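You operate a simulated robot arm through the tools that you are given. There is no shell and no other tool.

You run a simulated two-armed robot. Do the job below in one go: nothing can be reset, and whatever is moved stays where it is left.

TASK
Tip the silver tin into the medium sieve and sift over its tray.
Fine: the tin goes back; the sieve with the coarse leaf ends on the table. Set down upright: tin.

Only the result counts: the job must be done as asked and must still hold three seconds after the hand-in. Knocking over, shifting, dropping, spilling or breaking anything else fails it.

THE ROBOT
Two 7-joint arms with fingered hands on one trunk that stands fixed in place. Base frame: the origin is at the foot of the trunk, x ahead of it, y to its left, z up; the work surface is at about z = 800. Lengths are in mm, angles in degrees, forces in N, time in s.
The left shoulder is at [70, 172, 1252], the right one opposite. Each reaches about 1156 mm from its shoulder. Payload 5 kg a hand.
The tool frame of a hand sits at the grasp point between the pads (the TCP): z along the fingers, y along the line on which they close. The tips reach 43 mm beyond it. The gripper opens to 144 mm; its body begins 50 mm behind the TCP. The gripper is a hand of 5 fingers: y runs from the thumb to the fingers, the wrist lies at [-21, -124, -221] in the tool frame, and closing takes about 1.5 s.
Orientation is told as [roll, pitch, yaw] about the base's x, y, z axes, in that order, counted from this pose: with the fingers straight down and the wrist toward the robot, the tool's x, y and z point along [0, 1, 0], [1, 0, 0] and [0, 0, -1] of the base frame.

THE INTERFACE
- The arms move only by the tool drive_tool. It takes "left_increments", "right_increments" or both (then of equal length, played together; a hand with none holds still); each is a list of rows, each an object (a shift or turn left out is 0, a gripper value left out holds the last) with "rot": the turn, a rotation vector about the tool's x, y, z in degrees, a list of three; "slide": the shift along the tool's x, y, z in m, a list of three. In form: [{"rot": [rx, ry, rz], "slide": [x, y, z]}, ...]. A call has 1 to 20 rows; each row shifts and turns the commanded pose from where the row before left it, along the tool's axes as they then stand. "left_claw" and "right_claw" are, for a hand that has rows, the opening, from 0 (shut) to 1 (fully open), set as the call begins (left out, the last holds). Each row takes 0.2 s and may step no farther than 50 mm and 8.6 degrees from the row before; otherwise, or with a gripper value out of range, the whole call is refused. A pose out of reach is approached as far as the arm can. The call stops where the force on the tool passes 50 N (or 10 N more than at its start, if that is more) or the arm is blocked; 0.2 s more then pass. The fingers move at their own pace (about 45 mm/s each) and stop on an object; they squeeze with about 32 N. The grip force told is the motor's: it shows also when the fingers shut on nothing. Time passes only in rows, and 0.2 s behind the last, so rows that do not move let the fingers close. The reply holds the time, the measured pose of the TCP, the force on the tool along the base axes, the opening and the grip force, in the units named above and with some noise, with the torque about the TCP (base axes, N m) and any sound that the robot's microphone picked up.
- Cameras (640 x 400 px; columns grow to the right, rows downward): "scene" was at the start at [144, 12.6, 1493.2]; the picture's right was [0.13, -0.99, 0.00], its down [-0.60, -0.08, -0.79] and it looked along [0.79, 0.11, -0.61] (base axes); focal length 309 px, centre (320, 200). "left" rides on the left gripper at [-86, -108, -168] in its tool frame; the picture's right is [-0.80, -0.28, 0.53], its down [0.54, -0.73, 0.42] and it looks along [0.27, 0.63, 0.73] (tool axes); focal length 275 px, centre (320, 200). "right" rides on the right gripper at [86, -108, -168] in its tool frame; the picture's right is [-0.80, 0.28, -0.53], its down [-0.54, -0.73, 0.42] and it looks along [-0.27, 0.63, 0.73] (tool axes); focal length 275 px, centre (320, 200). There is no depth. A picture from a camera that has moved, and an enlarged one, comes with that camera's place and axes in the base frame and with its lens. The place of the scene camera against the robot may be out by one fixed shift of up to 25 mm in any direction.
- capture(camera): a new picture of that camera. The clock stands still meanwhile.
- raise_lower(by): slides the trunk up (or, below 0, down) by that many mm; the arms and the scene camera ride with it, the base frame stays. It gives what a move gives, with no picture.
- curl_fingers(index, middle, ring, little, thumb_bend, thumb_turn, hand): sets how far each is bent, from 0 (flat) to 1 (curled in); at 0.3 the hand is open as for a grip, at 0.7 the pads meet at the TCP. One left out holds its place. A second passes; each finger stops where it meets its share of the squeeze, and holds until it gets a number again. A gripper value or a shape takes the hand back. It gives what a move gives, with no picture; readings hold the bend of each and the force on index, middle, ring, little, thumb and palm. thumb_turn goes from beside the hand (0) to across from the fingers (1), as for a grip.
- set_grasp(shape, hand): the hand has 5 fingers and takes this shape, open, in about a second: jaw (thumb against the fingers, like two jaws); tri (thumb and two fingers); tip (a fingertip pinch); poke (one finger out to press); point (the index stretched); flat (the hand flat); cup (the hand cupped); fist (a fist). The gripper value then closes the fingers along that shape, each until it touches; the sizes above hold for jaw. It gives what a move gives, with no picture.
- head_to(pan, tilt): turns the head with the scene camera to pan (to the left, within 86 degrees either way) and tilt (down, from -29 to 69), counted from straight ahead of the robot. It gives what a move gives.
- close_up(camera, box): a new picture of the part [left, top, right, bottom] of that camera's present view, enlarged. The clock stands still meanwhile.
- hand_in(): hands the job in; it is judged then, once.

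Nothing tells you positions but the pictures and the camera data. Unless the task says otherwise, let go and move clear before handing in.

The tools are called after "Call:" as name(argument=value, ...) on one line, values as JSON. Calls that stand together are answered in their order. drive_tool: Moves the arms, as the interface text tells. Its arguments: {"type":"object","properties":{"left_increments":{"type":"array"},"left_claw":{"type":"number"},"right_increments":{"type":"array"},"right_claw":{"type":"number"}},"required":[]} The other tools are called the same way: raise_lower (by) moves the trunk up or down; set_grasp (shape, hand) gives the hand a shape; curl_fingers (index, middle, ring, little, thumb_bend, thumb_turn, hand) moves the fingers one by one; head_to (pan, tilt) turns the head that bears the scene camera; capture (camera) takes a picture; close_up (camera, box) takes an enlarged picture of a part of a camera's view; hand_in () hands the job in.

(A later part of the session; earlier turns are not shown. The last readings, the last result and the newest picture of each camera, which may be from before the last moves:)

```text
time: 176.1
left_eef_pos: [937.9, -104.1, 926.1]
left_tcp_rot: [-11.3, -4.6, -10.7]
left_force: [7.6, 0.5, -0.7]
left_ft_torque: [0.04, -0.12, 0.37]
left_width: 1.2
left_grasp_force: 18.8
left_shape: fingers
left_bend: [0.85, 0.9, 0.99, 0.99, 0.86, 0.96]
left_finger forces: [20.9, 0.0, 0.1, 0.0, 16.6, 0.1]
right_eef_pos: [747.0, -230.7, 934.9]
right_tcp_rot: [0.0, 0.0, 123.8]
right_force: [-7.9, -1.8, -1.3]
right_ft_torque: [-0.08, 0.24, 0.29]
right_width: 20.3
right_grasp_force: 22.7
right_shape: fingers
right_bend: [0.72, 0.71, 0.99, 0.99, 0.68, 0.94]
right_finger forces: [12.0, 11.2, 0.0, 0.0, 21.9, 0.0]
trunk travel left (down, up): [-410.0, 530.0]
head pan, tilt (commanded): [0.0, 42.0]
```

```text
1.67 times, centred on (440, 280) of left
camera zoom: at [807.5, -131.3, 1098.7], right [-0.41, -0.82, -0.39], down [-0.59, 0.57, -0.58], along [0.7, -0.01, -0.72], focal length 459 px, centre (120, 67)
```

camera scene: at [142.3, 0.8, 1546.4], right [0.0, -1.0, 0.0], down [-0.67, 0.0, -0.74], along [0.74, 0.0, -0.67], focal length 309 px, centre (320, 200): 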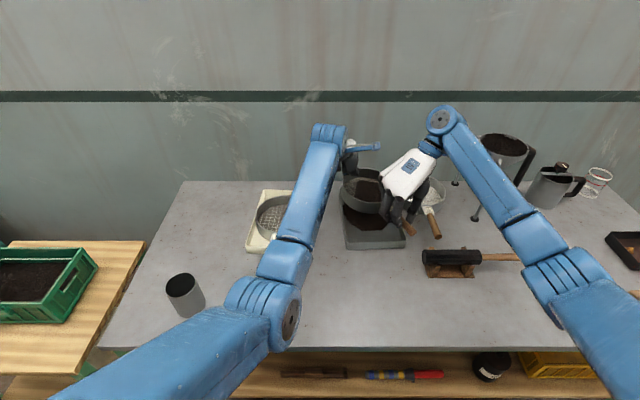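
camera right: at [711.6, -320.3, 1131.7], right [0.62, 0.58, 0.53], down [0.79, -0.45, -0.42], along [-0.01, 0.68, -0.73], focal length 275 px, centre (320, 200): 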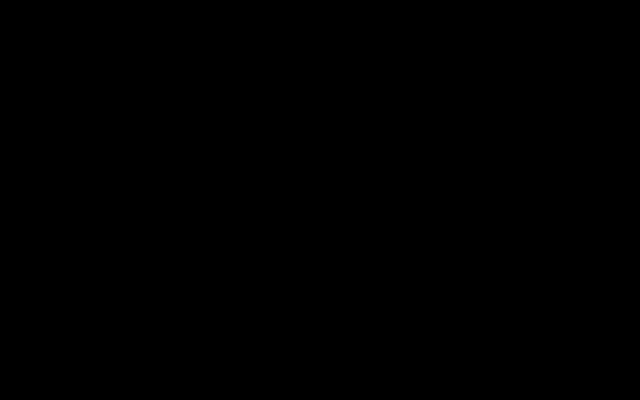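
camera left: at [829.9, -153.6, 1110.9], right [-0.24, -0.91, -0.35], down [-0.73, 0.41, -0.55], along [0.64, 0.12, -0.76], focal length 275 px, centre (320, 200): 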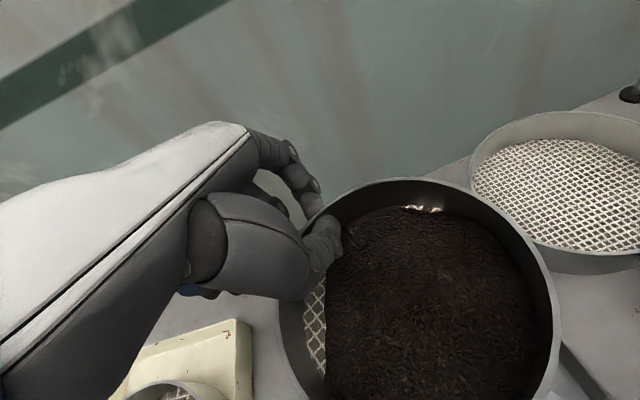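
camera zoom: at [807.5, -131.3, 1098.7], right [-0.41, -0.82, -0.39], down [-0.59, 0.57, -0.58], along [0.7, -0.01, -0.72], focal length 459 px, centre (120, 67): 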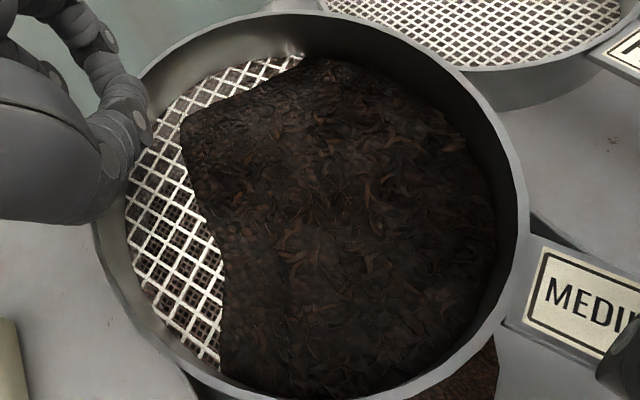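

The patch grew again, so fines are still passing. I keep sifting, with slightly longer strokes.

Call:
drive_tool(left_increments=[{"slide": [-0.0029, -0.0147, -0.0006]}, {"slide": [0.0059, 0.0294, 0.0012]}, {"slide": [-0.0059, -0.0294, -0.0012]}, {"slide": [0.0059, 0.0294, 0.0012]}, {"slide": [-0.0059, -0.0294, -0.0012]}, {"slide": [0.0059, 0.0294, 0.0012]}, {"slide": [-0.0059, -0.0294, -0.0012]}, {"slide": [0.0059, 0.0294, 0.0012]}, {"slide": [-0.0059, -0.0294, -0.0012]}, {"slide": [0.0059, 0.0294, 0.0012]}, {"slide": [-0.0059, -0.0294, -0.0012]}, {"slide": [0.0059, 0.0294, 0.0012]}, {"slide": [-0.0059, -0.0294, -0.0012]}, {"slide": [0.0059, 0.0294, 0.0012]}, {"slide": [-0.0059, -0.0294, -0.0012]}, {"slide": [0.0059, 0.0294, 0.0012]}, {"slide": [-0.0059, -0.0294, -0.0012]}, {"slide": [0.0029, 0.0147, 0.0006]}, {"slide": [0, 0, 0]}], right_increments=[{"slide": [0.01247, 0.00834, 0]}, {"slide": [-0.02493, -0.01668, 0]}, {"slide": [0.02493, 0.01668, 0]}, {"slide": [-0.02493, -0.01668, 0]}, {"slide": [0.02493, 0.01668, 0]}, {"slide": [-0.02493, -0.01668, 0]}, {"slide": [0.02493, 0.01668, 0]}, {"slide": [-0.02493, -0.01668, 0]}, {"slide": [0.02493, 0.01668, 0]}, {"slide": [-0.02493, -0.01668, 0]}, {"slide": [0.02493, 0.01668, 0]}, {"slide": [-0.02493, -0.01668, 0]}, {"slide": [0.02493, 0.01668, 0]}, {"slide": [-0.02493, -0.01668, 0]}, {"slide": [0.02493, 0.01668, 0]}, {"slide": [-0.02493, -0.01668, 0]}, {"slide": [0.02493, 0.01668, 0]}, {"slide": [-0.01247, -0.00834, 0]}, {"slide": [0, 0, 0]}])

Call:
close_up(camera="scene", box=[320, 150, 430, 260])

Call:
close_up(camera="left", box=[260, 160, 620, 400])

```text
time: 180.1
left_eef_pos: [943.7, -102.3, 925.4]
left_tcp_rot: [-11.4, -4.6, -10.6]
left_force: [1.1, -2.8, -3.1]
left_ft_torque: [-0.01, 0.07, -0.06]
left_width: 0.7
left_grasp_force: 19.0
left_shape: fingers
left_bend: [0.85, 0.9, 0.99, 0.99, 0.86, 0.96]
left_finger forces: [16.1, 0.0, 0.1, 0.0, 21.1, 0.0]
right_eef_pos: [749.0, -230.8, 932.0]
right_tcp_rot: [0.1, -0.1, 123.8]
right_force: [0.5, 2.5, -0.8]
right_ft_torque: [0.03, 0.0, 0.24]
right_width: 20.2
right_grasp_force: 21.7
right_shape: fingers
right_bend: [0.72, 0.71, 0.99, 0.99, 0.68, 0.94]
right_finger forces: [12.2, 10.4, 0.0, 0.0, 21.8, 0.0]
trunk travel left (down, up): [-410.0, 530.0]
head pan, tilt (commanded): [0.0, 42.0]
```

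```text
3.64 times, centred on (375, 205) of scene
camera zoom: at [143.4, 0.7, 1546.2], right [0.0, -1.0, 0.0], down [-0.67, 0.0, -0.74], along [0.74, 0.0, -0.67], focal length 1125 px, centre (120, 182)
```

zoom: 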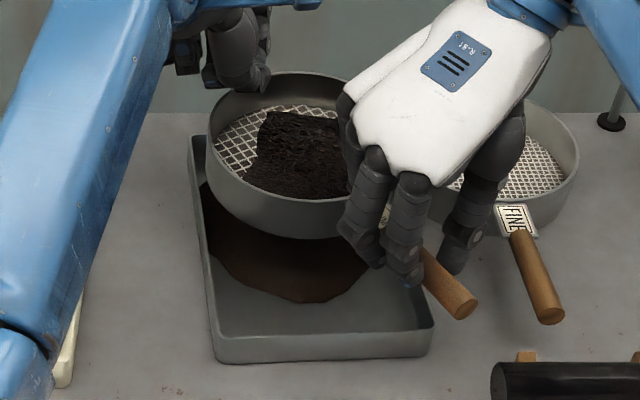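

```text
1.67 times, centred on (440, 280) of left
camera zoom: at [812.5, -129.9, 1098.6], right [-0.41, -0.82, -0.39], down [-0.59, 0.57, -0.58], along [0.69, -0.01, -0.72], focal length 459 px, centre (120, 67)
```

zoom: 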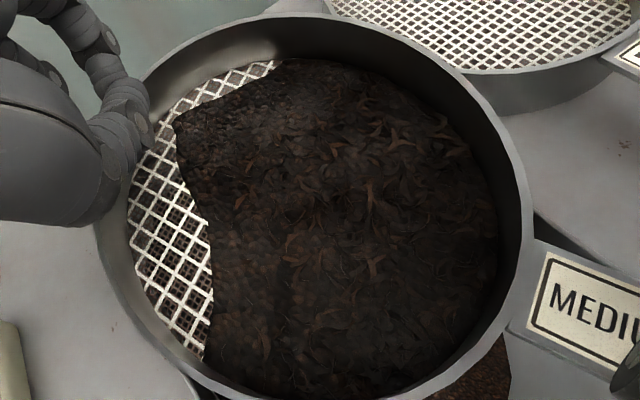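

Call:
drive_tool(left_increments=[{"slide": [-0.0029, -0.0147, -0.0006]}, {"slide": [0.0059, 0.0294, 0.0012]}, {"slide": [-0.0059, -0.0294, -0.0012]}, {"slide": [0.0059, 0.0294, 0.0012]}, {"slide": [-0.0059, -0.0294, -0.0012]}, {"slide": [0.0059, 0.0294, 0.0012]}, {"slide": [-0.0059, -0.0294, -0.0012]}, {"slide": [0.0059, 0.0294, 0.0012]}, {"slide": [-0.0059, -0.0294, -0.0012]}, {"slide": [0.0059, 0.0294, 0.0012]}, {"slide": [-0.0059, -0.0294, -0.0012]}, {"slide": [0.0059, 0.0294, 0.0012]}, {"slide": [-0.0059, -0.0294, -0.0012]}, {"slide": [0.0059, 0.0294, 0.0012]}, {"slide": [-0.0059, -0.0294, -0.0012]}, {"slide": [0.0059, 0.0294, 0.0012]}, {"slide": [-0.0059, -0.0294, -0.0012]}, {"slide": [0.0029, 0.0147, 0.0006]}, {"slide": [0, 0, 0]}], right_increments=[{"slide": [0.01247, 0.00834, 0]}, {"slide": [-0.02493, -0.01668, 0]}, {"slide": [0.02493, 0.01668, 0]}, {"slide": [-0.02493, -0.01668, 0]}, {"slide": [0.02493, 0.01668, 0]}, {"slide": [-0.02493, -0.01668, 0]}, {"slide": [0.02493, 0.01668, 0]}, {"slide": [-0.02493, -0.01668, 0]}, {"slide": [0.02493, 0.01668, 0]}, {"slide": [-0.02493, -0.01668, 0]}, {"slide": [0.02493, 0.01668, 0]}, {"slide": [-0.02493, -0.01668, 0]}, {"slide": [0.02493, 0.01668, 0]}, {"slide": [-0.02493, -0.01668, 0]}, {"slide": [0.02493, 0.01668, 0]}, {"slide": [-0.02493, -0.01668, 0]}, {"slide": [0.02493, 0.01668, 0]}, {"slide": [-0.01247, -0.00834, 0]}, {"slide": [0, 0, 0]}])

Call:
close_up(camera="scene", box=[320, 150, 430, 260])

Call:
close_up(camera="left", box=[260, 160, 620, 400])

```text
time: 184.1
left_eef_pos: [937.9, -105.0, 923.0]
left_tcp_rot: [-11.4, -4.6, -10.6]
left_force: [13.8, 4.5, -1.9]
left_ft_torque: [0.12, -0.18, 0.54]
left_width: 0.1
left_grasp_force: 13.0
left_shape: fingers
left_bend: [0.85, 0.9, 0.99, 0.99, 0.88, 0.97]
left_finger forces: [24.6, 0.0, 0.1, 0.1, 0.1, 0.0]
right_eef_pos: [746.2, -229.2, 930.8]
right_tcp_rot: [0.1, -0.1, 123.8]
right_force: [-14.3, -4.6, -1.8]
right_ft_torque: [-0.2, 0.49, 0.26]
right_width: 20.1
right_grasp_force: 20.9
right_shape: fingers
right_bend: [0.72, 0.72, 0.99, 0.99, 0.68, 0.94]
right_finger forces: [12.1, 9.5, 0.0, 0.0, 20.6, 0.0]
trunk travel left (down, up): [-410.0, 530.0]
head pan, tilt (commanded): [0.0, 42.0]
```

```text
3.64 times, centred on (375, 205) of scene
camera zoom: at [143.4, 0.6, 1546.2], right [0.0, -1.0, 0.0], down [-0.67, 0.0, -0.74], along [0.74, 0.0, -0.67], focal length 1125 px, centre (120, 182)
```

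zoom: 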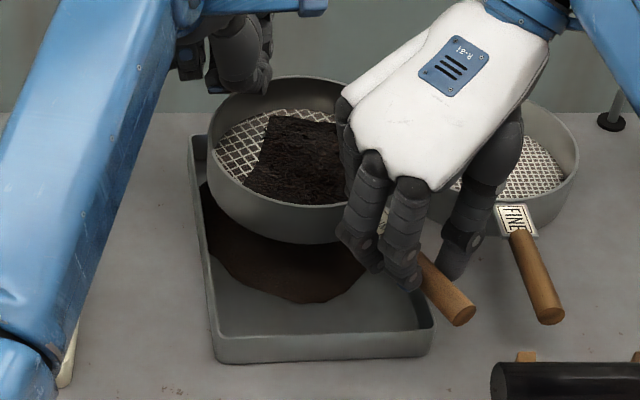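

```text
1.67 times, centred on (440, 280) of left
camera zoom: at [807.7, -132.9, 1096.3], right [-0.41, -0.82, -0.39], down [-0.59, 0.57, -0.58], along [0.7, -0.01, -0.72], focal length 459 px, centre (120, 67)
```

zoom: 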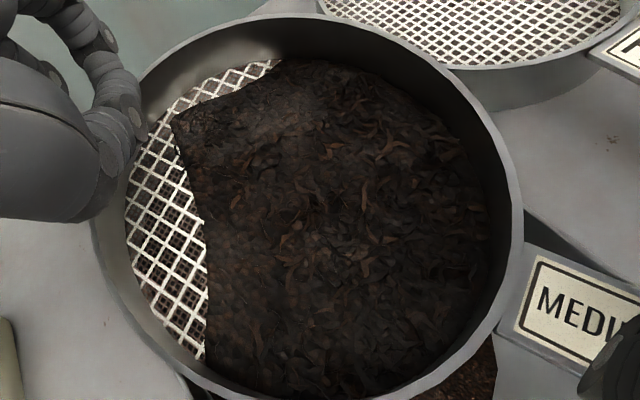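

The left thumb has lost its share of the load. Sifting looks complete (patch no longer growing), so I stop here, ease the hands apart 2 mm and check the grip before carrying the sieve away.

Call:
drive_tool(right_increments=[{"slide": [0.0012, 0, 0]}, {"slide": [0.0012, 0, 0]}, {"slide": [0, 0, 0]}])

Call:
close_up(camera="left", box=[240, 130, 400, 270])

Call:
close_up(camera="scene", box=[340, 150, 390, 200])

```text
time: 184.9
left_eef_pos: [936.2, -106.0, 924.8]
left_tcp_rot: [-11.3, -4.5, -10.8]
left_force: [10.9, 3.4, -1.4]
left_ft_torque: [0.13, -0.14, 0.44]
left_width: 0.0
left_grasp_force: 10.8
left_shape: fingers
left_bend: [0.85, 0.9, 0.99, 0.99, 0.88, 0.97]
left_finger forces: [22.5, 0.0, 0.0, 0.1, 0.0, 0.0]
right_eef_pos: [745.3, -231.8, 932.7]
right_tcp_rot: [0.0, 0.0, 123.8]
right_force: [-10.6, -3.0, -2.2]
right_ft_torque: [-0.15, 0.41, 0.27]
right_width: 20.0
right_grasp_force: 21.4
right_shape: fingers
right_bend: [0.72, 0.72, 0.99, 0.99, 0.68, 0.94]
right_finger forces: [12.3, 9.6, 0.0, 0.1, 21.0, 0.1]
trunk travel left (down, up): [-410.0, 530.0]
head pan, tilt (commanded): [0.0, 42.0]
```

```text
2.86 times, centred on (320, 200) of left
camera zoom: at [806.3, -133.3, 1097.2], right [-0.41, -0.82, -0.39], down [-0.59, 0.57, -0.58], along [0.7, -0.01, -0.72], focal length 786 px, centre (320, 200)
```

zoom: 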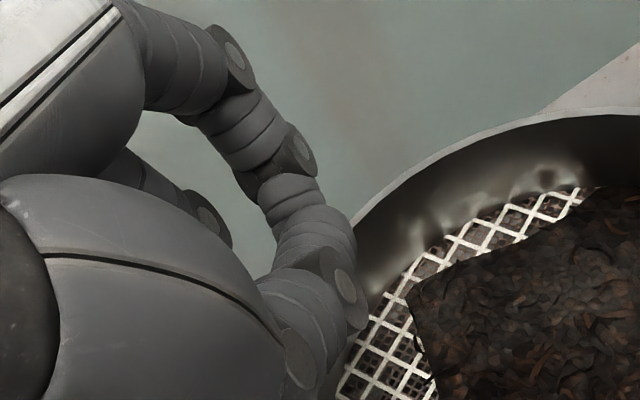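

```text
8.00 times, centred on (365, 175) of scene
camera zoom: at [142.0, 0.9, 1546.4], right [0.0, -1.0, 0.0], down [-0.67, 0.0, -0.74], along [0.74, 0.0, -0.67], focal length 2476 px, centre (-40, 400)
```

zoom: 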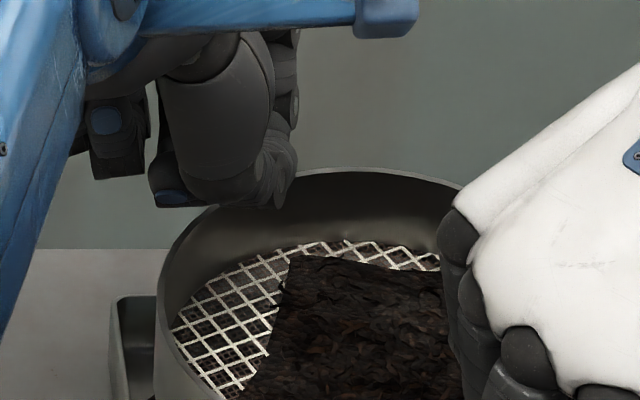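

Call:
curl_fingers(hand="left", thumb_bend=0.98)

Call:
close_up(camera="left", box=[240, 130, 400, 270])

Call:
close_up(camera="scene", box=[330, 150, 430, 250])

```text
time: 185.9
left_eef_pos: [937.3, -105.2, 923.9]
left_tcp_rot: [-11.4, -4.4, -10.7]
left_force: [7.9, 2.2, -0.7]
left_ft_torque: [0.08, -0.08, 0.28]
left_width: 0.2
left_grasp_force: 0.1
left_shape: fingers
left_bend: [0.85, 0.9, 0.99, 0.99, 0.88, 0.97]
left_finger forces: [0.0, 0.0, 0.0, 0.0, 0.0, 0.0]
right_eef_pos: [744.1, -230.9, 931.7]
right_tcp_rot: [0.1, 0.0, 123.9]
right_force: [-7.2, -1.9, -1.5]
right_ft_torque: [-0.08, 0.24, 0.27]
right_width: 19.8
right_grasp_force: 21.6
right_shape: fingers
right_bend: [0.72, 0.72, 0.99, 0.99, 0.68, 0.94]
right_finger forces: [12.3, 9.6, 0.0, 0.1, 21.3, 0.0]
trunk travel left (down, up): [-410.0, 530.0]
head pan, tilt (commanded): [0.0, 42.0]
```

```text
2.86 times, centred on (320, 200) of left
camera zoom: at [806.4, -133.3, 1097.1], right [-0.41, -0.82, -0.39], down [-0.59, 0.57, -0.58], along [0.7, -0.01, -0.72], focal length 786 px, centre (320, 200)
```

zoom: 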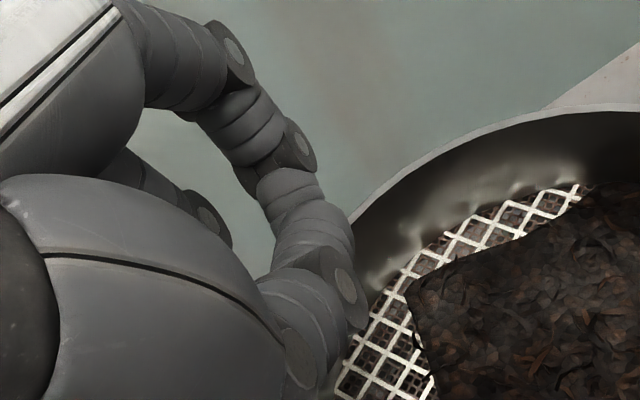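

```text
4.00 times, centred on (380, 200) of scene
camera zoom: at [142.2, 0.8, 1546.4], right [0.0, -1.0, 0.0], down [-0.67, 0.0, -0.74], along [0.74, 0.0, -0.67], focal length 1238 px, centre (80, 200)
```

zoom: 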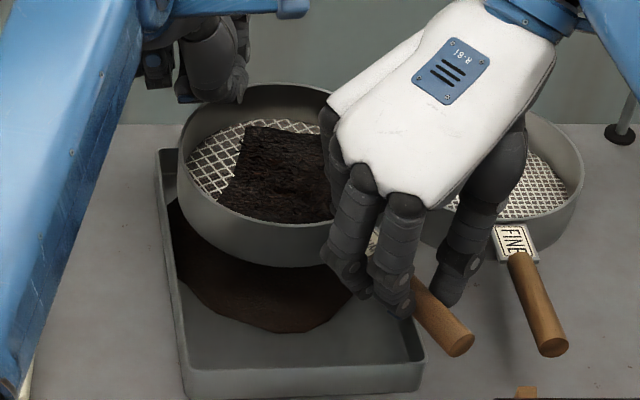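

Left fingertip forces read zero, so that hold is uncertain. The sieve is aligned over the tray, so I lower both hands together to bring it down close to the tray before anything slips.

Call:
drive_tool(left_increments=[{"slide": [0.00197, -0.0008, 0.00977]}, {"slide": [0.00197, -0.0008, 0.00977]}, {"slide": [0.00197, -0.0008, 0.00977]}, {"slide": [0, 0, 0]}], right_increments=[{"slide": [0, 0, 0.01]}, {"slide": [0, 0, 0.01]}, {"slide": [0, 0, 0.01]}, {"slide": [0, 0, 0]}])

Call:
close_up(camera="scene", box=[330, 150, 430, 250])

Call:
close_up(camera="left", box=[240, 130, 600, 400])

```text
time: 186.9
left_eef_pos: [935.4, -104.1, 895.7]
left_tcp_rot: [-11.4, -4.5, -10.7]
left_force: [-0.7, -0.2, -0.2]
left_ft_torque: [0.0, 0.0, 0.0]
left_width: 0.0
left_grasp_force: 0.1
left_shape: fingers
left_bend: [0.85, 0.9, 0.99, 0.99, 0.88, 0.96]
left_finger forces: [0.0, 0.0, 0.1, 0.0, 0.0, 0.1]
right_eef_pos: [744.5, -231.3, 903.9]
right_tcp_rot: [0.0, 0.0, 123.8]
right_force: [-2.1, 1.4, 1.9]
right_ft_torque: [0.0, 0.0, 0.2]
right_width: 19.2
right_grasp_force: 21.4
right_shape: fingers
right_bend: [0.72, 0.72, 0.99, 0.99, 0.69, 0.94]
right_finger forces: [10.8, 10.8, 0.1, 0.0, 22.0, 0.0]
trunk travel left (down, up): [-410.0, 530.0]
head pan, tilt (commanded): [0.0, 42.0]
```

```text
4.00 times, centred on (380, 200) of scene
camera zoom: at [141.5, 1.1, 1546.5], right [0.0, -1.0, 0.0], down [-0.67, 0.0, -0.74], along [0.74, 0.0, -0.67], focal length 1238 px, centre (80, 200)
```

zoom: 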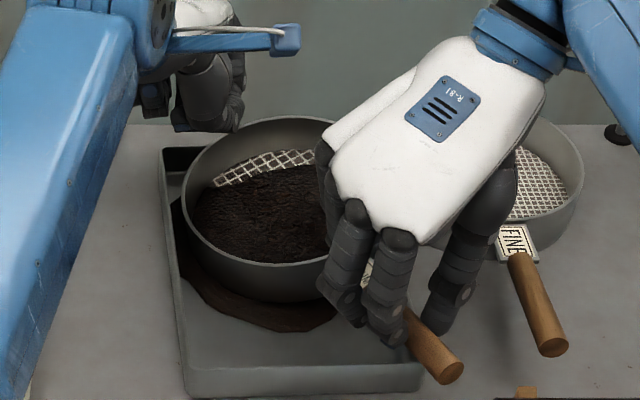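

```text
1.48 times, centred on (420, 265) of left
camera zoom: at [805.6, -131.6, 1068.3], right [-0.41, -0.82, -0.39], down [-0.59, 0.57, -0.58], along [0.7, -0.01, -0.72], focal length 408 px, centre (172, 104)
```

zoom: 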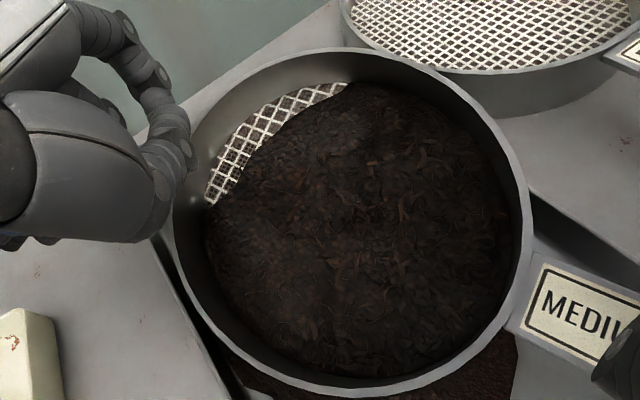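

The sieve slipped from the left pinch the short way down into the tray; the leaf stayed inside. I lower the right hand gently so the sieve settles flat in the tray.

Call:
drive_tool(right_increments=[{"slide": [0, 0, 0.005]}, {"slide": [0, 0, 0.005]}, {"slide": [0, 0, 0.005]}, {"slide": [0, 0, 0]}], left_increments=[{"slide": [0, 0, -0.02]}, {"slide": [0, 0, -0.03]}, {"slide": [0, 0, -0.03]}, {"slide": [0, 0, 0]}])

Call:
close_up(camera="scene", box=[330, 150, 430, 250])

Call:
capture(camera="left")

```text
time: 187.9
left_eef_pos: [933.8, -88.9, 975.0]
left_tcp_rot: [-11.5, -4.6, -10.8]
left_force: [-0.3, 0.1, 0.5]
left_ft_torque: [-0.02, 0.0, -0.01]
left_width: 0.0
left_grasp_force: 0.0
left_shape: fingers
left_bend: [0.85, 0.9, 0.99, 0.99, 0.88, 0.96]
left_finger forces: [0.0, 0.0, 0.0, 0.0, 0.0, 0.2]
right_eef_pos: [743.6, -232.0, 888.8]
right_tcp_rot: [-0.1, 0.0, 123.9]
right_force: [-1.6, 1.6, 3.2]
right_ft_torque: [0.17, -0.1, 0.3]
right_width: 18.9
right_grasp_force: 23.1
right_shape: fingers
right_bend: [0.72, 0.72, 0.99, 0.99, 0.69, 0.94]
right_finger forces: [8.8, 16.5, 0.0, 0.0, 21.2, 0.0]
trunk travel left (down, up): [-410.0, 530.0]
head pan, tilt (commanded): [0.0, 42.0]
```

```text
4.00 times, centred on (380, 200) of scene
camera zoom: at [141.5, 1.0, 1546.5], right [0.0, -1.0, 0.0], down [-0.67, 0.0, -0.74], along [0.74, 0.0, -0.67], focal length 1238 px, centre (80, 200)
```

zoom: 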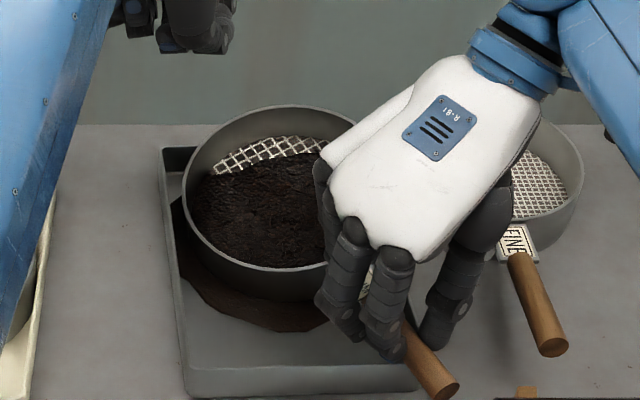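

```text
taken
camera left: at [803.2, -116.5, 1148.6], right [-0.41, -0.82, -0.39], down [-0.59, 0.57, -0.58], along [0.7, -0.01, -0.72], focal length 275 px, centre (320, 200)
```

left: 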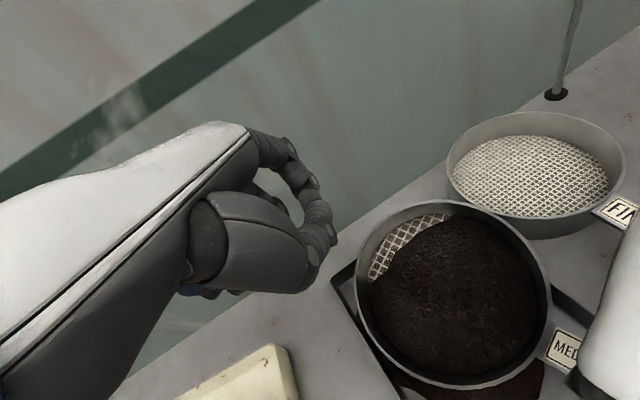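

Call:
close_up(camera="left", box=[310, 160, 630, 400])

Call:
capture(camera="scene")

```text
1.67 times, centred on (470, 280) of left
camera zoom: at [803.2, -116.5, 1148.6], right [-0.41, -0.82, -0.39], down [-0.59, 0.57, -0.58], along [0.7, -0.01, -0.72], focal length 459 px, centre (70, 67)
```

zoom: 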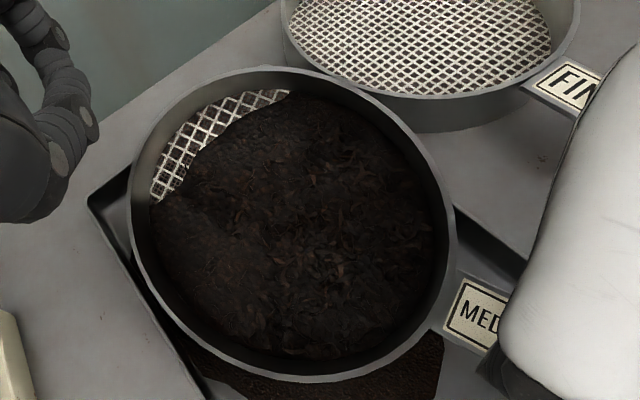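

```text
taken
camera scene: at [141.5, 1.0, 1546.5], right [0.0, -1.0, 0.0], down [-0.67, 0.0, -0.74], along [0.74, 0.0, -0.67], focal length 309 px, centre (320, 200)
```

scene: 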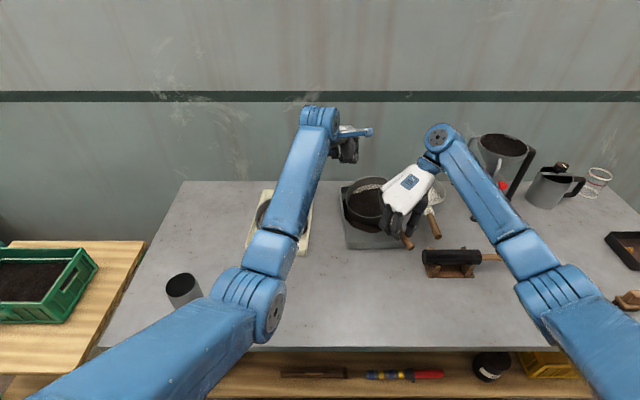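

The sieve now straddles the tray's right wall. I use the handle to shift it left and seat it into the tray.

Call:
drive_tool(right_increments=[{"slide": [0, 0, -0.006]}, {"slide": [0, 0, -0.006]}, {"slide": [-0.002, 0.006, 0]}, {"slide": [-0.002, 0.006, 0]}, {"slide": [-0.002, 0.006, 0]}, {"slide": [0, 0, 0]}])

Call:
close_up(camera="left", box=[310, 160, 630, 400])

Call:
close_up(camera="scene", box=[330, 150, 430, 250])

```text
time: 189.3
left_eef_pos: [934.5, -88.6, 975.5]
left_tcp_rot: [-11.4, -4.5, -10.7]
left_force: [-0.6, 0.2, -0.6]
left_ft_torque: [-0.02, 0.03, -0.03]
left_width: 0.2
left_grasp_force: 0.0
left_shape: fingers
left_bend: [0.85, 0.9, 0.99, 0.99, 0.88, 0.96]
left_finger forces: [0.0, 0.1, 0.0, 0.0, 0.0, 0.1]
right_eef_pos: [739.2, -214.4, 901.5]
right_tcp_rot: [0.2, 0.0, 123.7]
right_force: [0.1, -0.1, 0.1]
right_ft_torque: [-0.03, 0.1, 0.0]
right_width: 18.6
right_grasp_force: 21.4
right_shape: fingers
right_bend: [0.72, 0.72, 0.99, 0.99, 0.69, 0.94]
right_finger forces: [15.0, 6.5, 0.1, 0.0, 20.6, 0.0]
trunk travel left (down, up): [-410.0, 530.0]
head pan, tilt (commanded): [0.0, 42.0]
```

```text
1.67 times, centred on (470, 280) of left
camera zoom: at [803.5, -116.9, 1148.3], right [-0.41, -0.82, -0.39], down [-0.59, 0.57, -0.58], along [0.7, -0.01, -0.72], focal length 459 px, centre (70, 67)
```

zoom: 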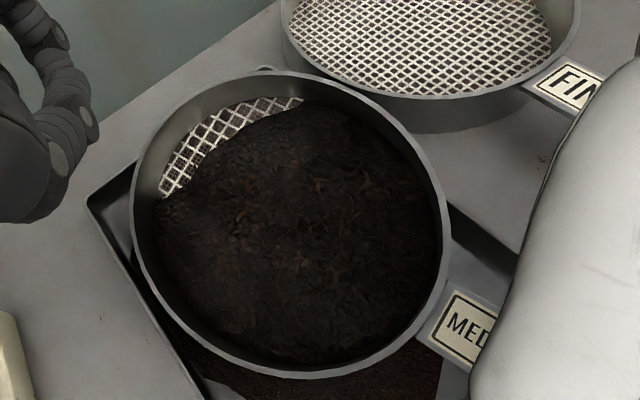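

```text
4.00 times, centred on (380, 200) of scene
camera zoom: at [141.9, 0.7, 1546.4], right [0.0, -1.0, 0.0], down [-0.67, 0.0, -0.74], along [0.74, 0.0, -0.67], focal length 1238 px, centre (80, 200)
```

zoom: 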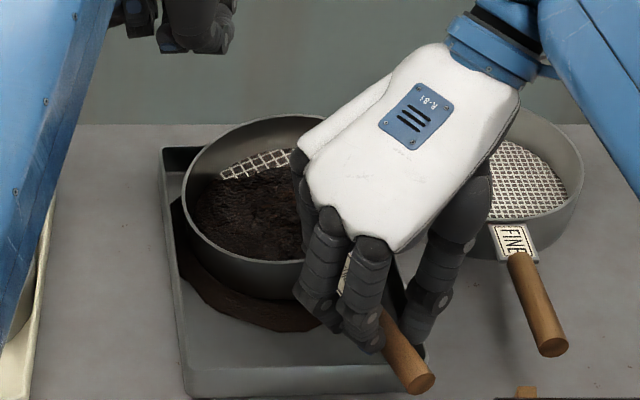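

Call:
drive_tool(right_increments=[{"slide": [0.0035, 0.0038, 0]}, {"slide": [0.0035, 0.0038, 0]}, {"slide": [0.0035, 0.0038, 0]}, {"slide": [0.0035, 0.0038, 0.003]}, {"slide": [0, 0, 0.005]}, {"slide": [0, 0, 0.005]}, {"slide": [0, 0, 0]}])

Call:
close_up(camera="left", box=[310, 160, 630, 400])

Call:
close_up(camera="scene", box=[330, 150, 430, 250])

```text
time: 190.9
left_eef_pos: [932.3, -88.2, 976.5]
left_tcp_rot: [-11.3, -4.6, -10.6]
left_force: [0.1, 0.7, 0.5]
left_ft_torque: [-0.03, -0.01, -0.01]
left_width: 0.0
left_grasp_force: 0.1
left_shape: fingers
left_bend: [0.85, 0.9, 0.99, 0.99, 0.88, 0.96]
left_finger forces: [0.0, 0.0, 0.0, 0.1, 0.1, 0.1]
right_eef_pos: [718.1, -208.1, 886.9]
right_tcp_rot: [0.0, 0.0, 123.8]
right_force: [-1.4, -0.8, 1.9]
right_ft_torque: [0.08, -0.07, 0.1]
right_width: 18.5
right_grasp_force: 21.8
right_shape: fingers
right_bend: [0.72, 0.72, 0.99, 0.99, 0.69, 0.94]
right_finger forces: [11.3, 11.0, 0.0, 0.1, 20.8, 0.0]
trunk travel left (down, up): [-410.0, 530.0]
head pan, tilt (commanded): [0.0, 42.0]
```

```text
1.67 times, centred on (470, 280) of left
camera zoom: at [803.1, -116.7, 1148.6], right [-0.41, -0.82, -0.39], down [-0.59, 0.57, -0.58], along [0.7, -0.01, -0.72], focal length 459 px, centre (70, 67)
```

zoom: 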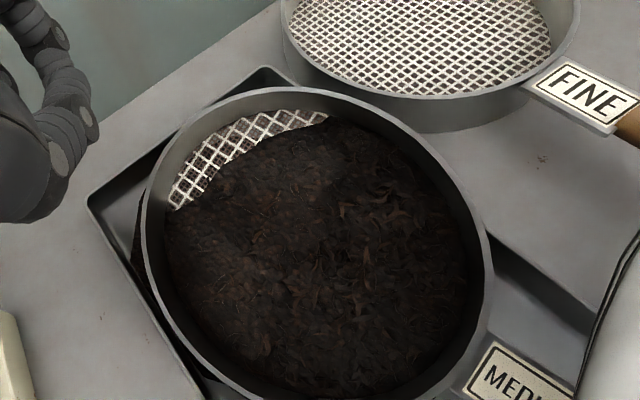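

```text
4.00 times, centred on (380, 200) of scene
camera zoom: at [141.4, 1.0, 1546.5], right [0.0, -1.0, 0.0], down [-0.67, 0.0, -0.74], along [0.74, 0.0, -0.67], focal length 1238 px, centre (80, 200)
```

zoom: 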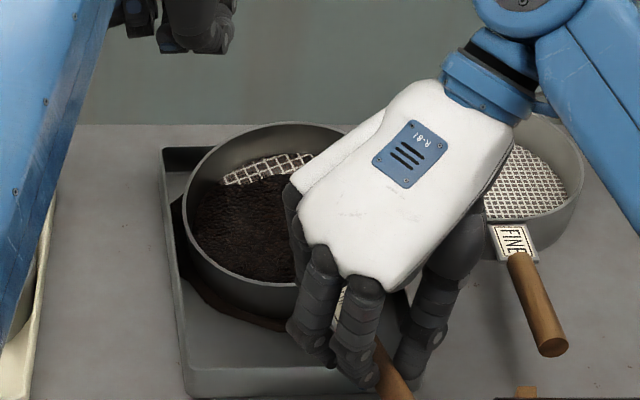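

Call:
drive_tool(right_increments=[{"slide": [0, 0.003, 0.003]}, {"slide": [0, 0.003, 0.003]}, {"slide": [0, 0.002, 0.003]}, {"slide": [0, 0, 0.003]}, {"slide": [0, 0, 0]}])

Call:
close_up(camera="left", box=[310, 160, 630, 400])

Call:
close_up(camera="scene", box=[330, 150, 430, 250])

```text
time: 192.1
left_eef_pos: [932.3, -89.2, 977.4]
left_tcp_rot: [-11.4, -4.8, -10.7]
left_force: [-0.5, 1.0, 0.7]
left_ft_torque: [0.02, 0.01, 0.0]
left_width: 0.1
left_grasp_force: 0.1
left_shape: fingers
left_bend: [0.85, 0.9, 0.99, 0.99, 0.88, 0.96]
left_finger forces: [0.0, 0.0, 0.1, 0.0, 0.1, 0.0]
right_eef_pos: [713.7, -200.6, 877.4]
right_tcp_rot: [-0.2, -0.1, 123.8]
right_force: [-1.1, 0.4, 27.4]
right_ft_torque: [-0.22, 0.08, 0.03]
right_width: 18.6
right_grasp_force: 29.8
right_shape: fingers
right_bend: [0.72, 0.73, 0.99, 0.99, 0.69, 0.93]
right_finger forces: [21.1, 9.3, 0.1, 0.0, 29.5, 0.0]
trunk travel left (down, up): [-410.0, 530.0]
head pan, tilt (commanded): [0.0, 42.0]
```

```text
1.67 times, centred on (470, 280) of left
camera zoom: at [801.2, -116.0, 1150.3], right [-0.41, -0.82, -0.39], down [-0.59, 0.57, -0.58], along [0.7, -0.01, -0.72], focal length 459 px, centre (70, 67)
```

zoom: 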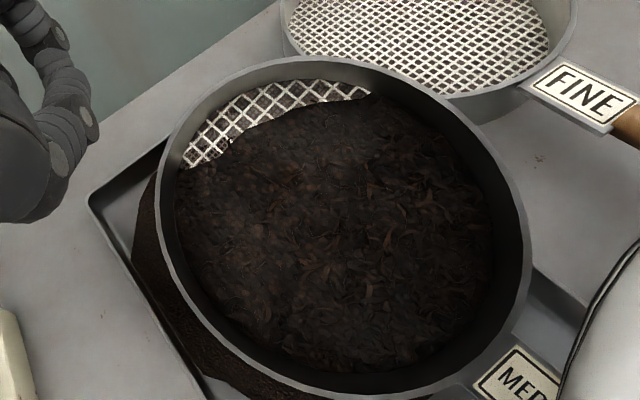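

```text
4.00 times, centred on (380, 200) of scene
camera zoom: at [138.8, 1.7, 1546.9], right [0.0, -1.0, 0.0], down [-0.67, 0.0, -0.74], along [0.74, 0.0, -0.67], focal length 1238 px, centre (80, 200)
```

zoom: 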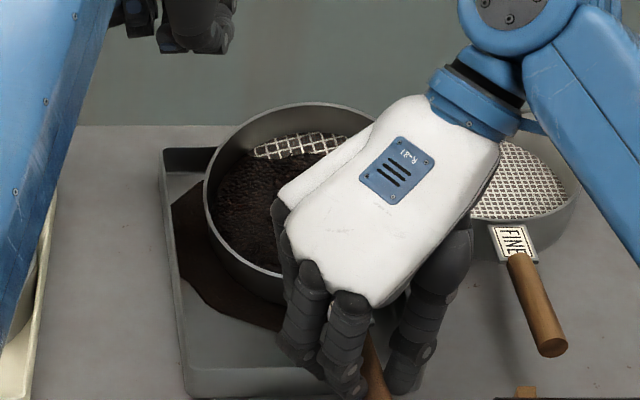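

Pressing down levers the handle on the tray's front wall, so I relieve that, let go of the handle, and lift the right hand clear. Then I'll push sieve and tray back to the left together from their right side.

Call:
drive_tool(right_increments=[{"slide": [0, 0, -0.005]}, {"slide": [0, 0, -0.005]}, {"slide": [0, 0, 0]}])

Call:
curl_fingers(hand="right", index=0.48, middle=0.48, thumb_bend=0.48)

Call:
drive_tool(right_increments=[{"slide": [0, 0, -0.02]}, {"slide": [0, 0, -0.03]}, {"slide": [0, 0, -0.04]}, {"slide": [0, -0.03, -0.04]}, {"slide": [0, -0.04, 0]}, {"slide": [0, -0.04, 0]}, {"slide": [0, 0, 0]}])

Call:
capture(camera="left")

Call:
close_up(camera="scene", box=[310, 140, 460, 270])

```text
time: 192.9
left_eef_pos: [933.4, -88.2, 975.5]
left_tcp_rot: [-11.4, -4.6, -10.7]
left_force: [-0.1, 0.2, -0.4]
left_ft_torque: [0.01, 0.04, -0.03]
left_width: 0.0
left_grasp_force: 0.0
left_shape: fingers
left_bend: [0.85, 0.9, 0.99, 0.99, 0.88, 0.96]
left_finger forces: [0.1, 0.1, 0.0, 0.1, 0.0, 0.0]
right_eef_pos: [715.1, -200.2, 884.3]
right_tcp_rot: [0.0, 0.0, 123.8]
right_force: [0.5, 1.0, 0.2]
right_ft_torque: [-0.06, 0.08, 0.04]
right_width: 18.2
right_grasp_force: 21.8
right_shape: fingers
right_bend: [0.72, 0.72, 0.99, 0.99, 0.7, 0.93]
right_finger forces: [16.2, 5.5, 0.0, 0.0, 21.5, 0.0]
trunk travel left (down, up): [-410.0, 530.0]
head pan, tilt (commanded): [0.0, 42.0]
```

```text
time: 193.9
left_eef_pos: [934.7, -88.5, 975.7]
left_tcp_rot: [-11.4, -4.6, -10.7]
left_force: [0.7, 0.9, 0.7]
left_ft_torque: [-0.01, 0.04, 0.02]
left_width: 0.1
left_grasp_force: 0.0
left_shape: fingers
left_bend: [0.85, 0.9, 0.99, 0.99, 0.88, 0.96]
left_finger forces: [0.1, 0.0, 0.0, 0.0, 0.0, 0.1]
right_eef_pos: [714.2, -201.5, 885.8]
right_tcp_rot: [0.1, 0.0, 123.7]
right_force: [-0.2, 0.2, -0.9]
right_ft_torque: [0.0, 0.0, 0.01]
right_width: 85.1
right_grasp_force: 0.0
right_shape: fingers
right_bend: [0.48, 0.48, 0.99, 0.99, 0.48, 0.97]
right_finger forces: [0.1, 0.0, 0.1, 0.0, 0.0, 0.0]
trunk travel left (down, up): [-410.0, 530.0]
head pan, tilt (commanded): [0.0, 42.0]
```

```text
time: 195.5
left_eef_pos: [934.4, -89.0, 976.0]
left_tcp_rot: [-11.3, -4.6, -10.8]
left_force: [-0.3, -0.8, 0.0]
left_ft_torque: [0.0, 0.0, -0.02]
left_width: 0.0
left_grasp_force: 0.1
left_shape: fingers
left_bend: [0.85, 0.9, 0.99, 0.99, 0.88, 0.96]
left_finger forces: [0.1, 0.0, 0.0, 0.0, 0.0, 0.1]
right_eef_pos: [776.0, -294.8, 1010.2]
right_tcp_rot: [-0.1, 0.0, 123.8]
right_force: [0.1, 0.9, 0.0]
right_ft_torque: [-0.01, -0.04, 0.01]
right_width: 85.4
right_grasp_force: 0.0
right_shape: fingers
right_bend: [0.48, 0.48, 0.99, 0.99, 0.48, 0.97]
right_finger forces: [0.0, 0.1, 0.1, 0.0, 0.1, 0.1]
trunk travel left (down, up): [-410.0, 530.0]
head pan, tilt (commanded): [0.0, 42.0]
```

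```text
taken
camera left: at [803.0, -116.5, 1148.7], right [-0.41, -0.82, -0.39], down [-0.59, 0.57, -0.58], along [0.7, -0.01, -0.72], focal length 275 px, centre (320, 200)
```

left: 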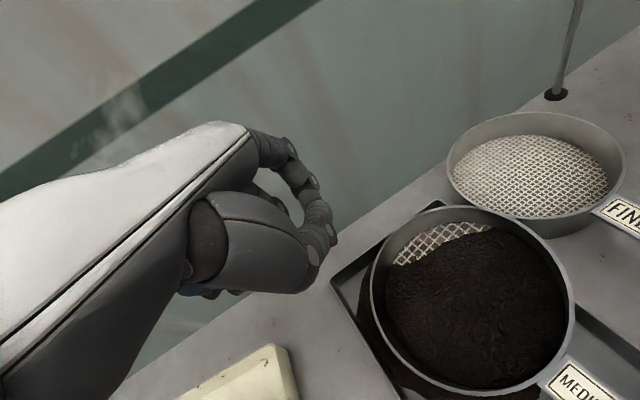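

```text
3.08 times, centred on (385, 205) of scene
camera zoom: at [141.3, 1.2, 1546.5], right [0.0, -1.0, 0.0], down [-0.67, 0.0, -0.74], along [0.74, 0.0, -0.67], focal length 952 px, centre (120, 185)
```

zoom: 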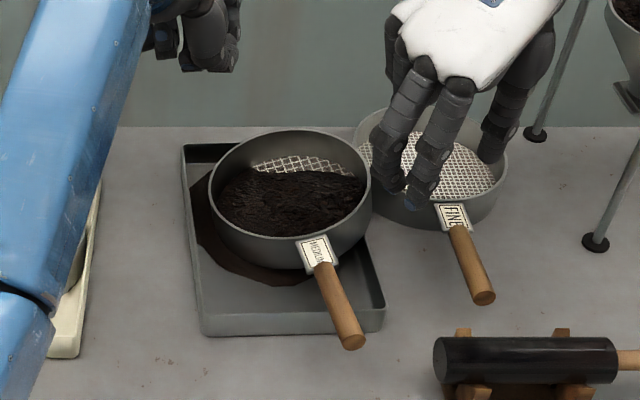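

Clear view: leaf in the sieve, fines in the tray, nothing on the table. I bring the right hand with fingers closed down into the gap to the right of the tray, to push sieve and tray back left.

Call:
curl_fingers(hand="right", index=0.74, middle=0.74, thumb_bend=0.74)

Call:
drive_tool(right_increments=[{"rot": [0, 0, 8.45]}, {"rot": [0, 0, 8.45]}, {"rot": [0, 0, 8.45]}, {"rot": [0, 0, 8.45]}, {"slide": [-0.031, -0.004, 0]}, {"slide": [-0.031, -0.004, 0]}, {"slide": [0, 0, 0]}, {"slide": [0, 0, 0]}])

Call:
close_up(camera="scene", box=[310, 110, 460, 250])

Call:
capture(camera="left")

```text
time: 196.5
left_eef_pos: [934.4, -89.8, 976.4]
left_tcp_rot: [-11.3, -4.6, -10.7]
left_force: [0.3, -0.7, 0.6]
left_ft_torque: [-0.03, 0.01, 0.02]
left_width: 0.1
left_grasp_force: 0.0
left_shape: fingers
left_bend: [0.85, 0.9, 0.99, 0.99, 0.88, 0.96]
left_finger forces: [0.1, 0.0, 0.0, 0.1, 0.0, 0.0]
right_eef_pos: [776.4, -293.7, 1009.8]
right_tcp_rot: [0.1, 0.0, 123.9]
right_force: [-0.1, 0.0, -0.2]
right_ft_torque: [-0.01, -0.01, 0.01]
right_width: 1.3
right_grasp_force: 0.0
right_shape: fingers
right_bend: [0.73, 0.74, 0.99, 0.99, 0.72, 0.97]
right_finger forces: [0.1, 0.0, 0.1, 0.0, 0.0, 0.0]
trunk travel left (down, up): [-410.0, 530.0]
head pan, tilt (commanded): [0.0, 42.0]
```

```text
time: 198.3
left_eef_pos: [933.5, -88.8, 974.8]
left_tcp_rot: [-11.3, -4.4, -10.7]
left_force: [0.4, -0.6, -0.4]
left_ft_torque: [-0.04, 0.0, 0.0]
left_width: 0.0
left_grasp_force: 0.0
left_shape: fingers
left_bend: [0.85, 0.9, 0.99, 0.99, 0.88, 0.96]
left_finger forces: [0.0, 0.0, 0.0, 0.0, 0.0, 0.1]
right_eef_pos: [838.4, -300.3, 1016.5]
right_tcp_rot: [0.1, 0.0, 90.0]
right_force: [0.3, 0.1, 0.5]
right_ft_torque: [-0.02, 0.03, -0.01]
right_width: 1.3
right_grasp_force: 0.2
right_shape: fingers
right_bend: [0.73, 0.74, 0.99, 0.99, 0.72, 0.97]
right_finger forces: [0.0, 0.0, 0.0, 0.0, 0.1, 0.1]
trunk travel left (down, up): [-410.0, 530.0]
head pan, tilt (commanded): [0.0, 42.0]
```

```text
2.86 times, centred on (385, 180) of scene
camera zoom: at [142.3, 1.2, 1546.4], right [0.0, -1.0, 0.0], down [-0.67, 0.0, -0.74], along [0.74, 0.0, -0.67], focal length 884 px, centre (134, 257)
```

zoom: 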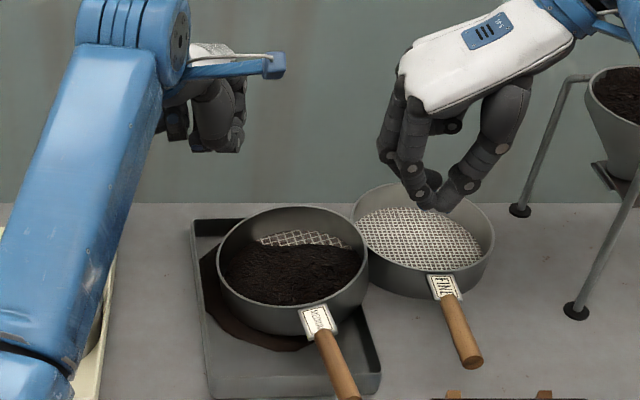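

```text
taken
camera left: at [803.7, -116.5, 1148.1], right [-0.41, -0.82, -0.39], down [-0.59, 0.57, -0.58], along [0.7, -0.01, -0.72], focal length 275 px, centre (320, 200)
```

left: 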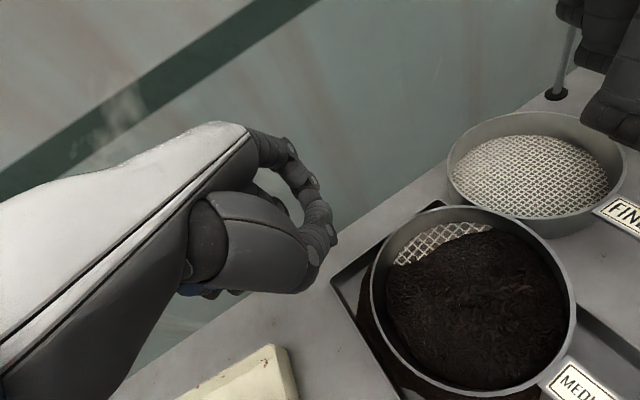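

Call:
drive_tool(right_increments=[{"slide": [0, 0.005, 0.035]}, {"slide": [0, 0, 0.035]}, {"slide": [0, 0, 0.035]}, {"slide": [0, 0, 0.03]}, {"slide": [0, 0, 0.012]}, {"slide": [0, 0, 0]}, {"slide": [0, 0, 0]}])

Call:
close_up(camera="scene", box=[320, 140, 440, 260])

Call:
close_up(camera="left", box=[330, 160, 640, 400])

```text
time: 199.9
left_eef_pos: [934.2, -88.9, 975.7]
left_tcp_rot: [-11.4, -4.6, -10.8]
left_force: [-0.2, -0.3, -0.3]
left_ft_torque: [0.02, -0.04, -0.01]
left_width: 0.2
left_grasp_force: 0.1
left_shape: fingers
left_bend: [0.85, 0.9, 0.99, 0.99, 0.88, 0.96]
left_finger forces: [0.1, 0.0, 0.0, 0.0, 0.0, 0.0]
right_eef_pos: [837.1, -293.5, 867.3]
right_tcp_rot: [0.2, 0.0, 90.0]
right_force: [-0.2, 0.5, -0.1]
right_ft_torque: [0.02, -0.01, -0.01]
right_width: 1.5
right_grasp_force: 0.0
right_shape: fingers
right_bend: [0.73, 0.74, 0.99, 0.99, 0.72, 0.97]
right_finger forces: [0.0, 0.0, 0.0, 0.0, 0.1, 0.0]
trunk travel left (down, up): [-410.0, 530.0]
head pan, tilt (commanded): [0.0, 42.0]
```

```text
3.33 times, centred on (380, 200) of scene
camera zoom: at [141.8, 0.9, 1546.4], right [0.0, -1.0, 0.0], down [-0.67, 0.0, -0.74], along [0.74, 0.0, -0.67], focal length 1032 px, centre (120, 200)
```

zoom: 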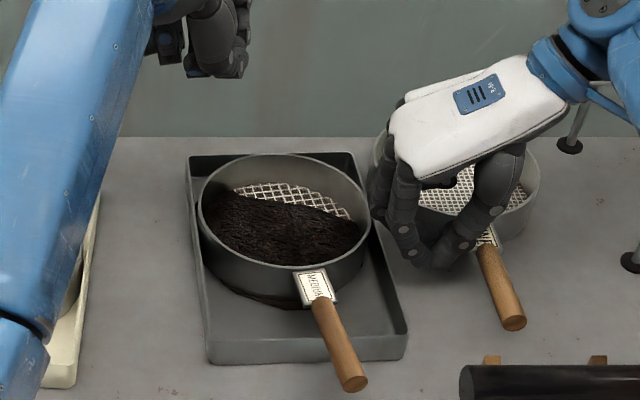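

```text
1.67 times, centred on (485, 280) of left
camera zoom: at [803.4, -116.7, 1148.4], right [-0.41, -0.82, -0.39], down [-0.59, 0.57, -0.58], along [0.7, -0.01, -0.72], focal length 459 px, centre (45, 67)
```

zoom: 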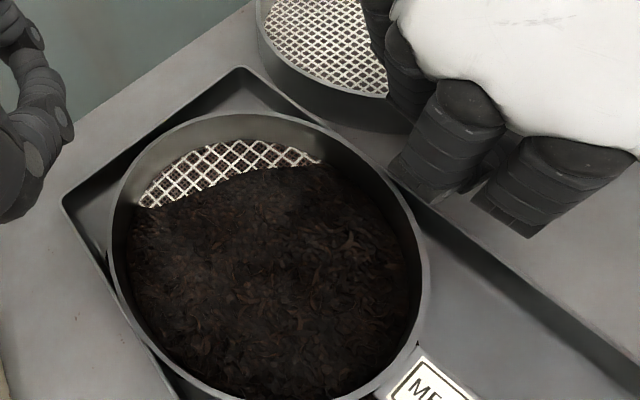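

The hand coming down nudged the sieve so it is seated in the tray. I lower the fingertips below the tray's rim height and push gently left.

Call:
drive_tool(right_increments=[{"slide": [0, 0, 0.006]}, {"slide": [0, 0, 0.005]}, {"slide": [0, 0.006, 0]}, {"slide": [0, 0.006, 0]}, {"slide": [0, 0.006, 0]}, {"slide": [0, 0.005, 0]}, {"slide": [0, 0, 0]}])

Call:
close_up(camera="scene", box=[320, 140, 440, 260])

Call:
close_up(camera="left", box=[330, 160, 640, 400])

```text
time: 201.5
left_eef_pos: [933.5, -89.7, 975.7]
left_tcp_rot: [-11.3, -4.6, -10.7]
left_force: [0.9, 0.6, -1.1]
left_ft_torque: [0.01, 0.01, 0.03]
left_width: 0.2
left_grasp_force: 0.0
left_shape: fingers
left_bend: [0.85, 0.9, 0.99, 0.99, 0.88, 0.96]
left_finger forces: [0.0, 0.0, 0.0, 0.1, 0.0, 0.0]
right_eef_pos: [836.3, -272.5, 859.1]
right_tcp_rot: [-0.1, 0.0, 89.9]
right_force: [0.3, -3.3, 4.3]
right_ft_torque: [0.1, -0.08, -0.03]
right_width: 1.3
right_grasp_force: 1.9
right_shape: fingers
right_bend: [0.73, 0.74, 0.99, 0.99, 0.72, 0.97]
right_finger forces: [0.1, 4.6, 0.0, 0.0, 0.0, 0.0]
trunk travel left (down, up): [-410.0, 530.0]
head pan, tilt (commanded): [0.0, 42.0]
```

```text
3.33 times, centred on (380, 200) of scene
camera zoom: at [141.2, 0.4, 1546.6], right [0.0, -1.0, 0.0], down [-0.67, 0.0, -0.74], along [0.74, 0.0, -0.67], focal length 1032 px, centre (120, 200)
```

zoom: 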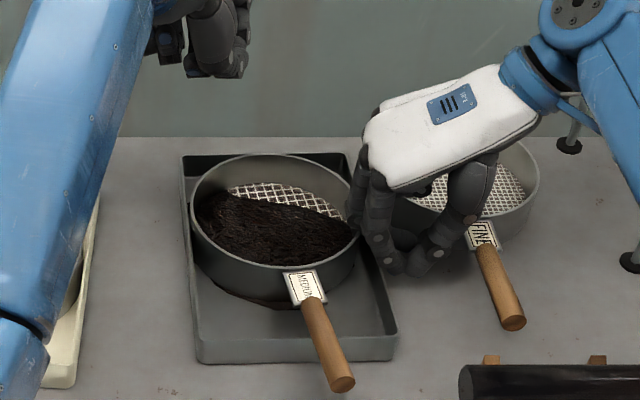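

```text
1.67 times, centred on (485, 280) of left
camera zoom: at [802.9, -117.2, 1148.8], right [-0.41, -0.82, -0.39], down [-0.59, 0.57, -0.58], along [0.7, -0.01, -0.72], focal length 459 px, centre (45, 67)
```

zoom: 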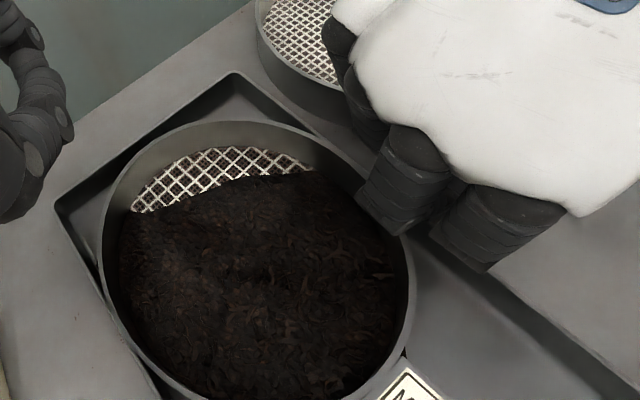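

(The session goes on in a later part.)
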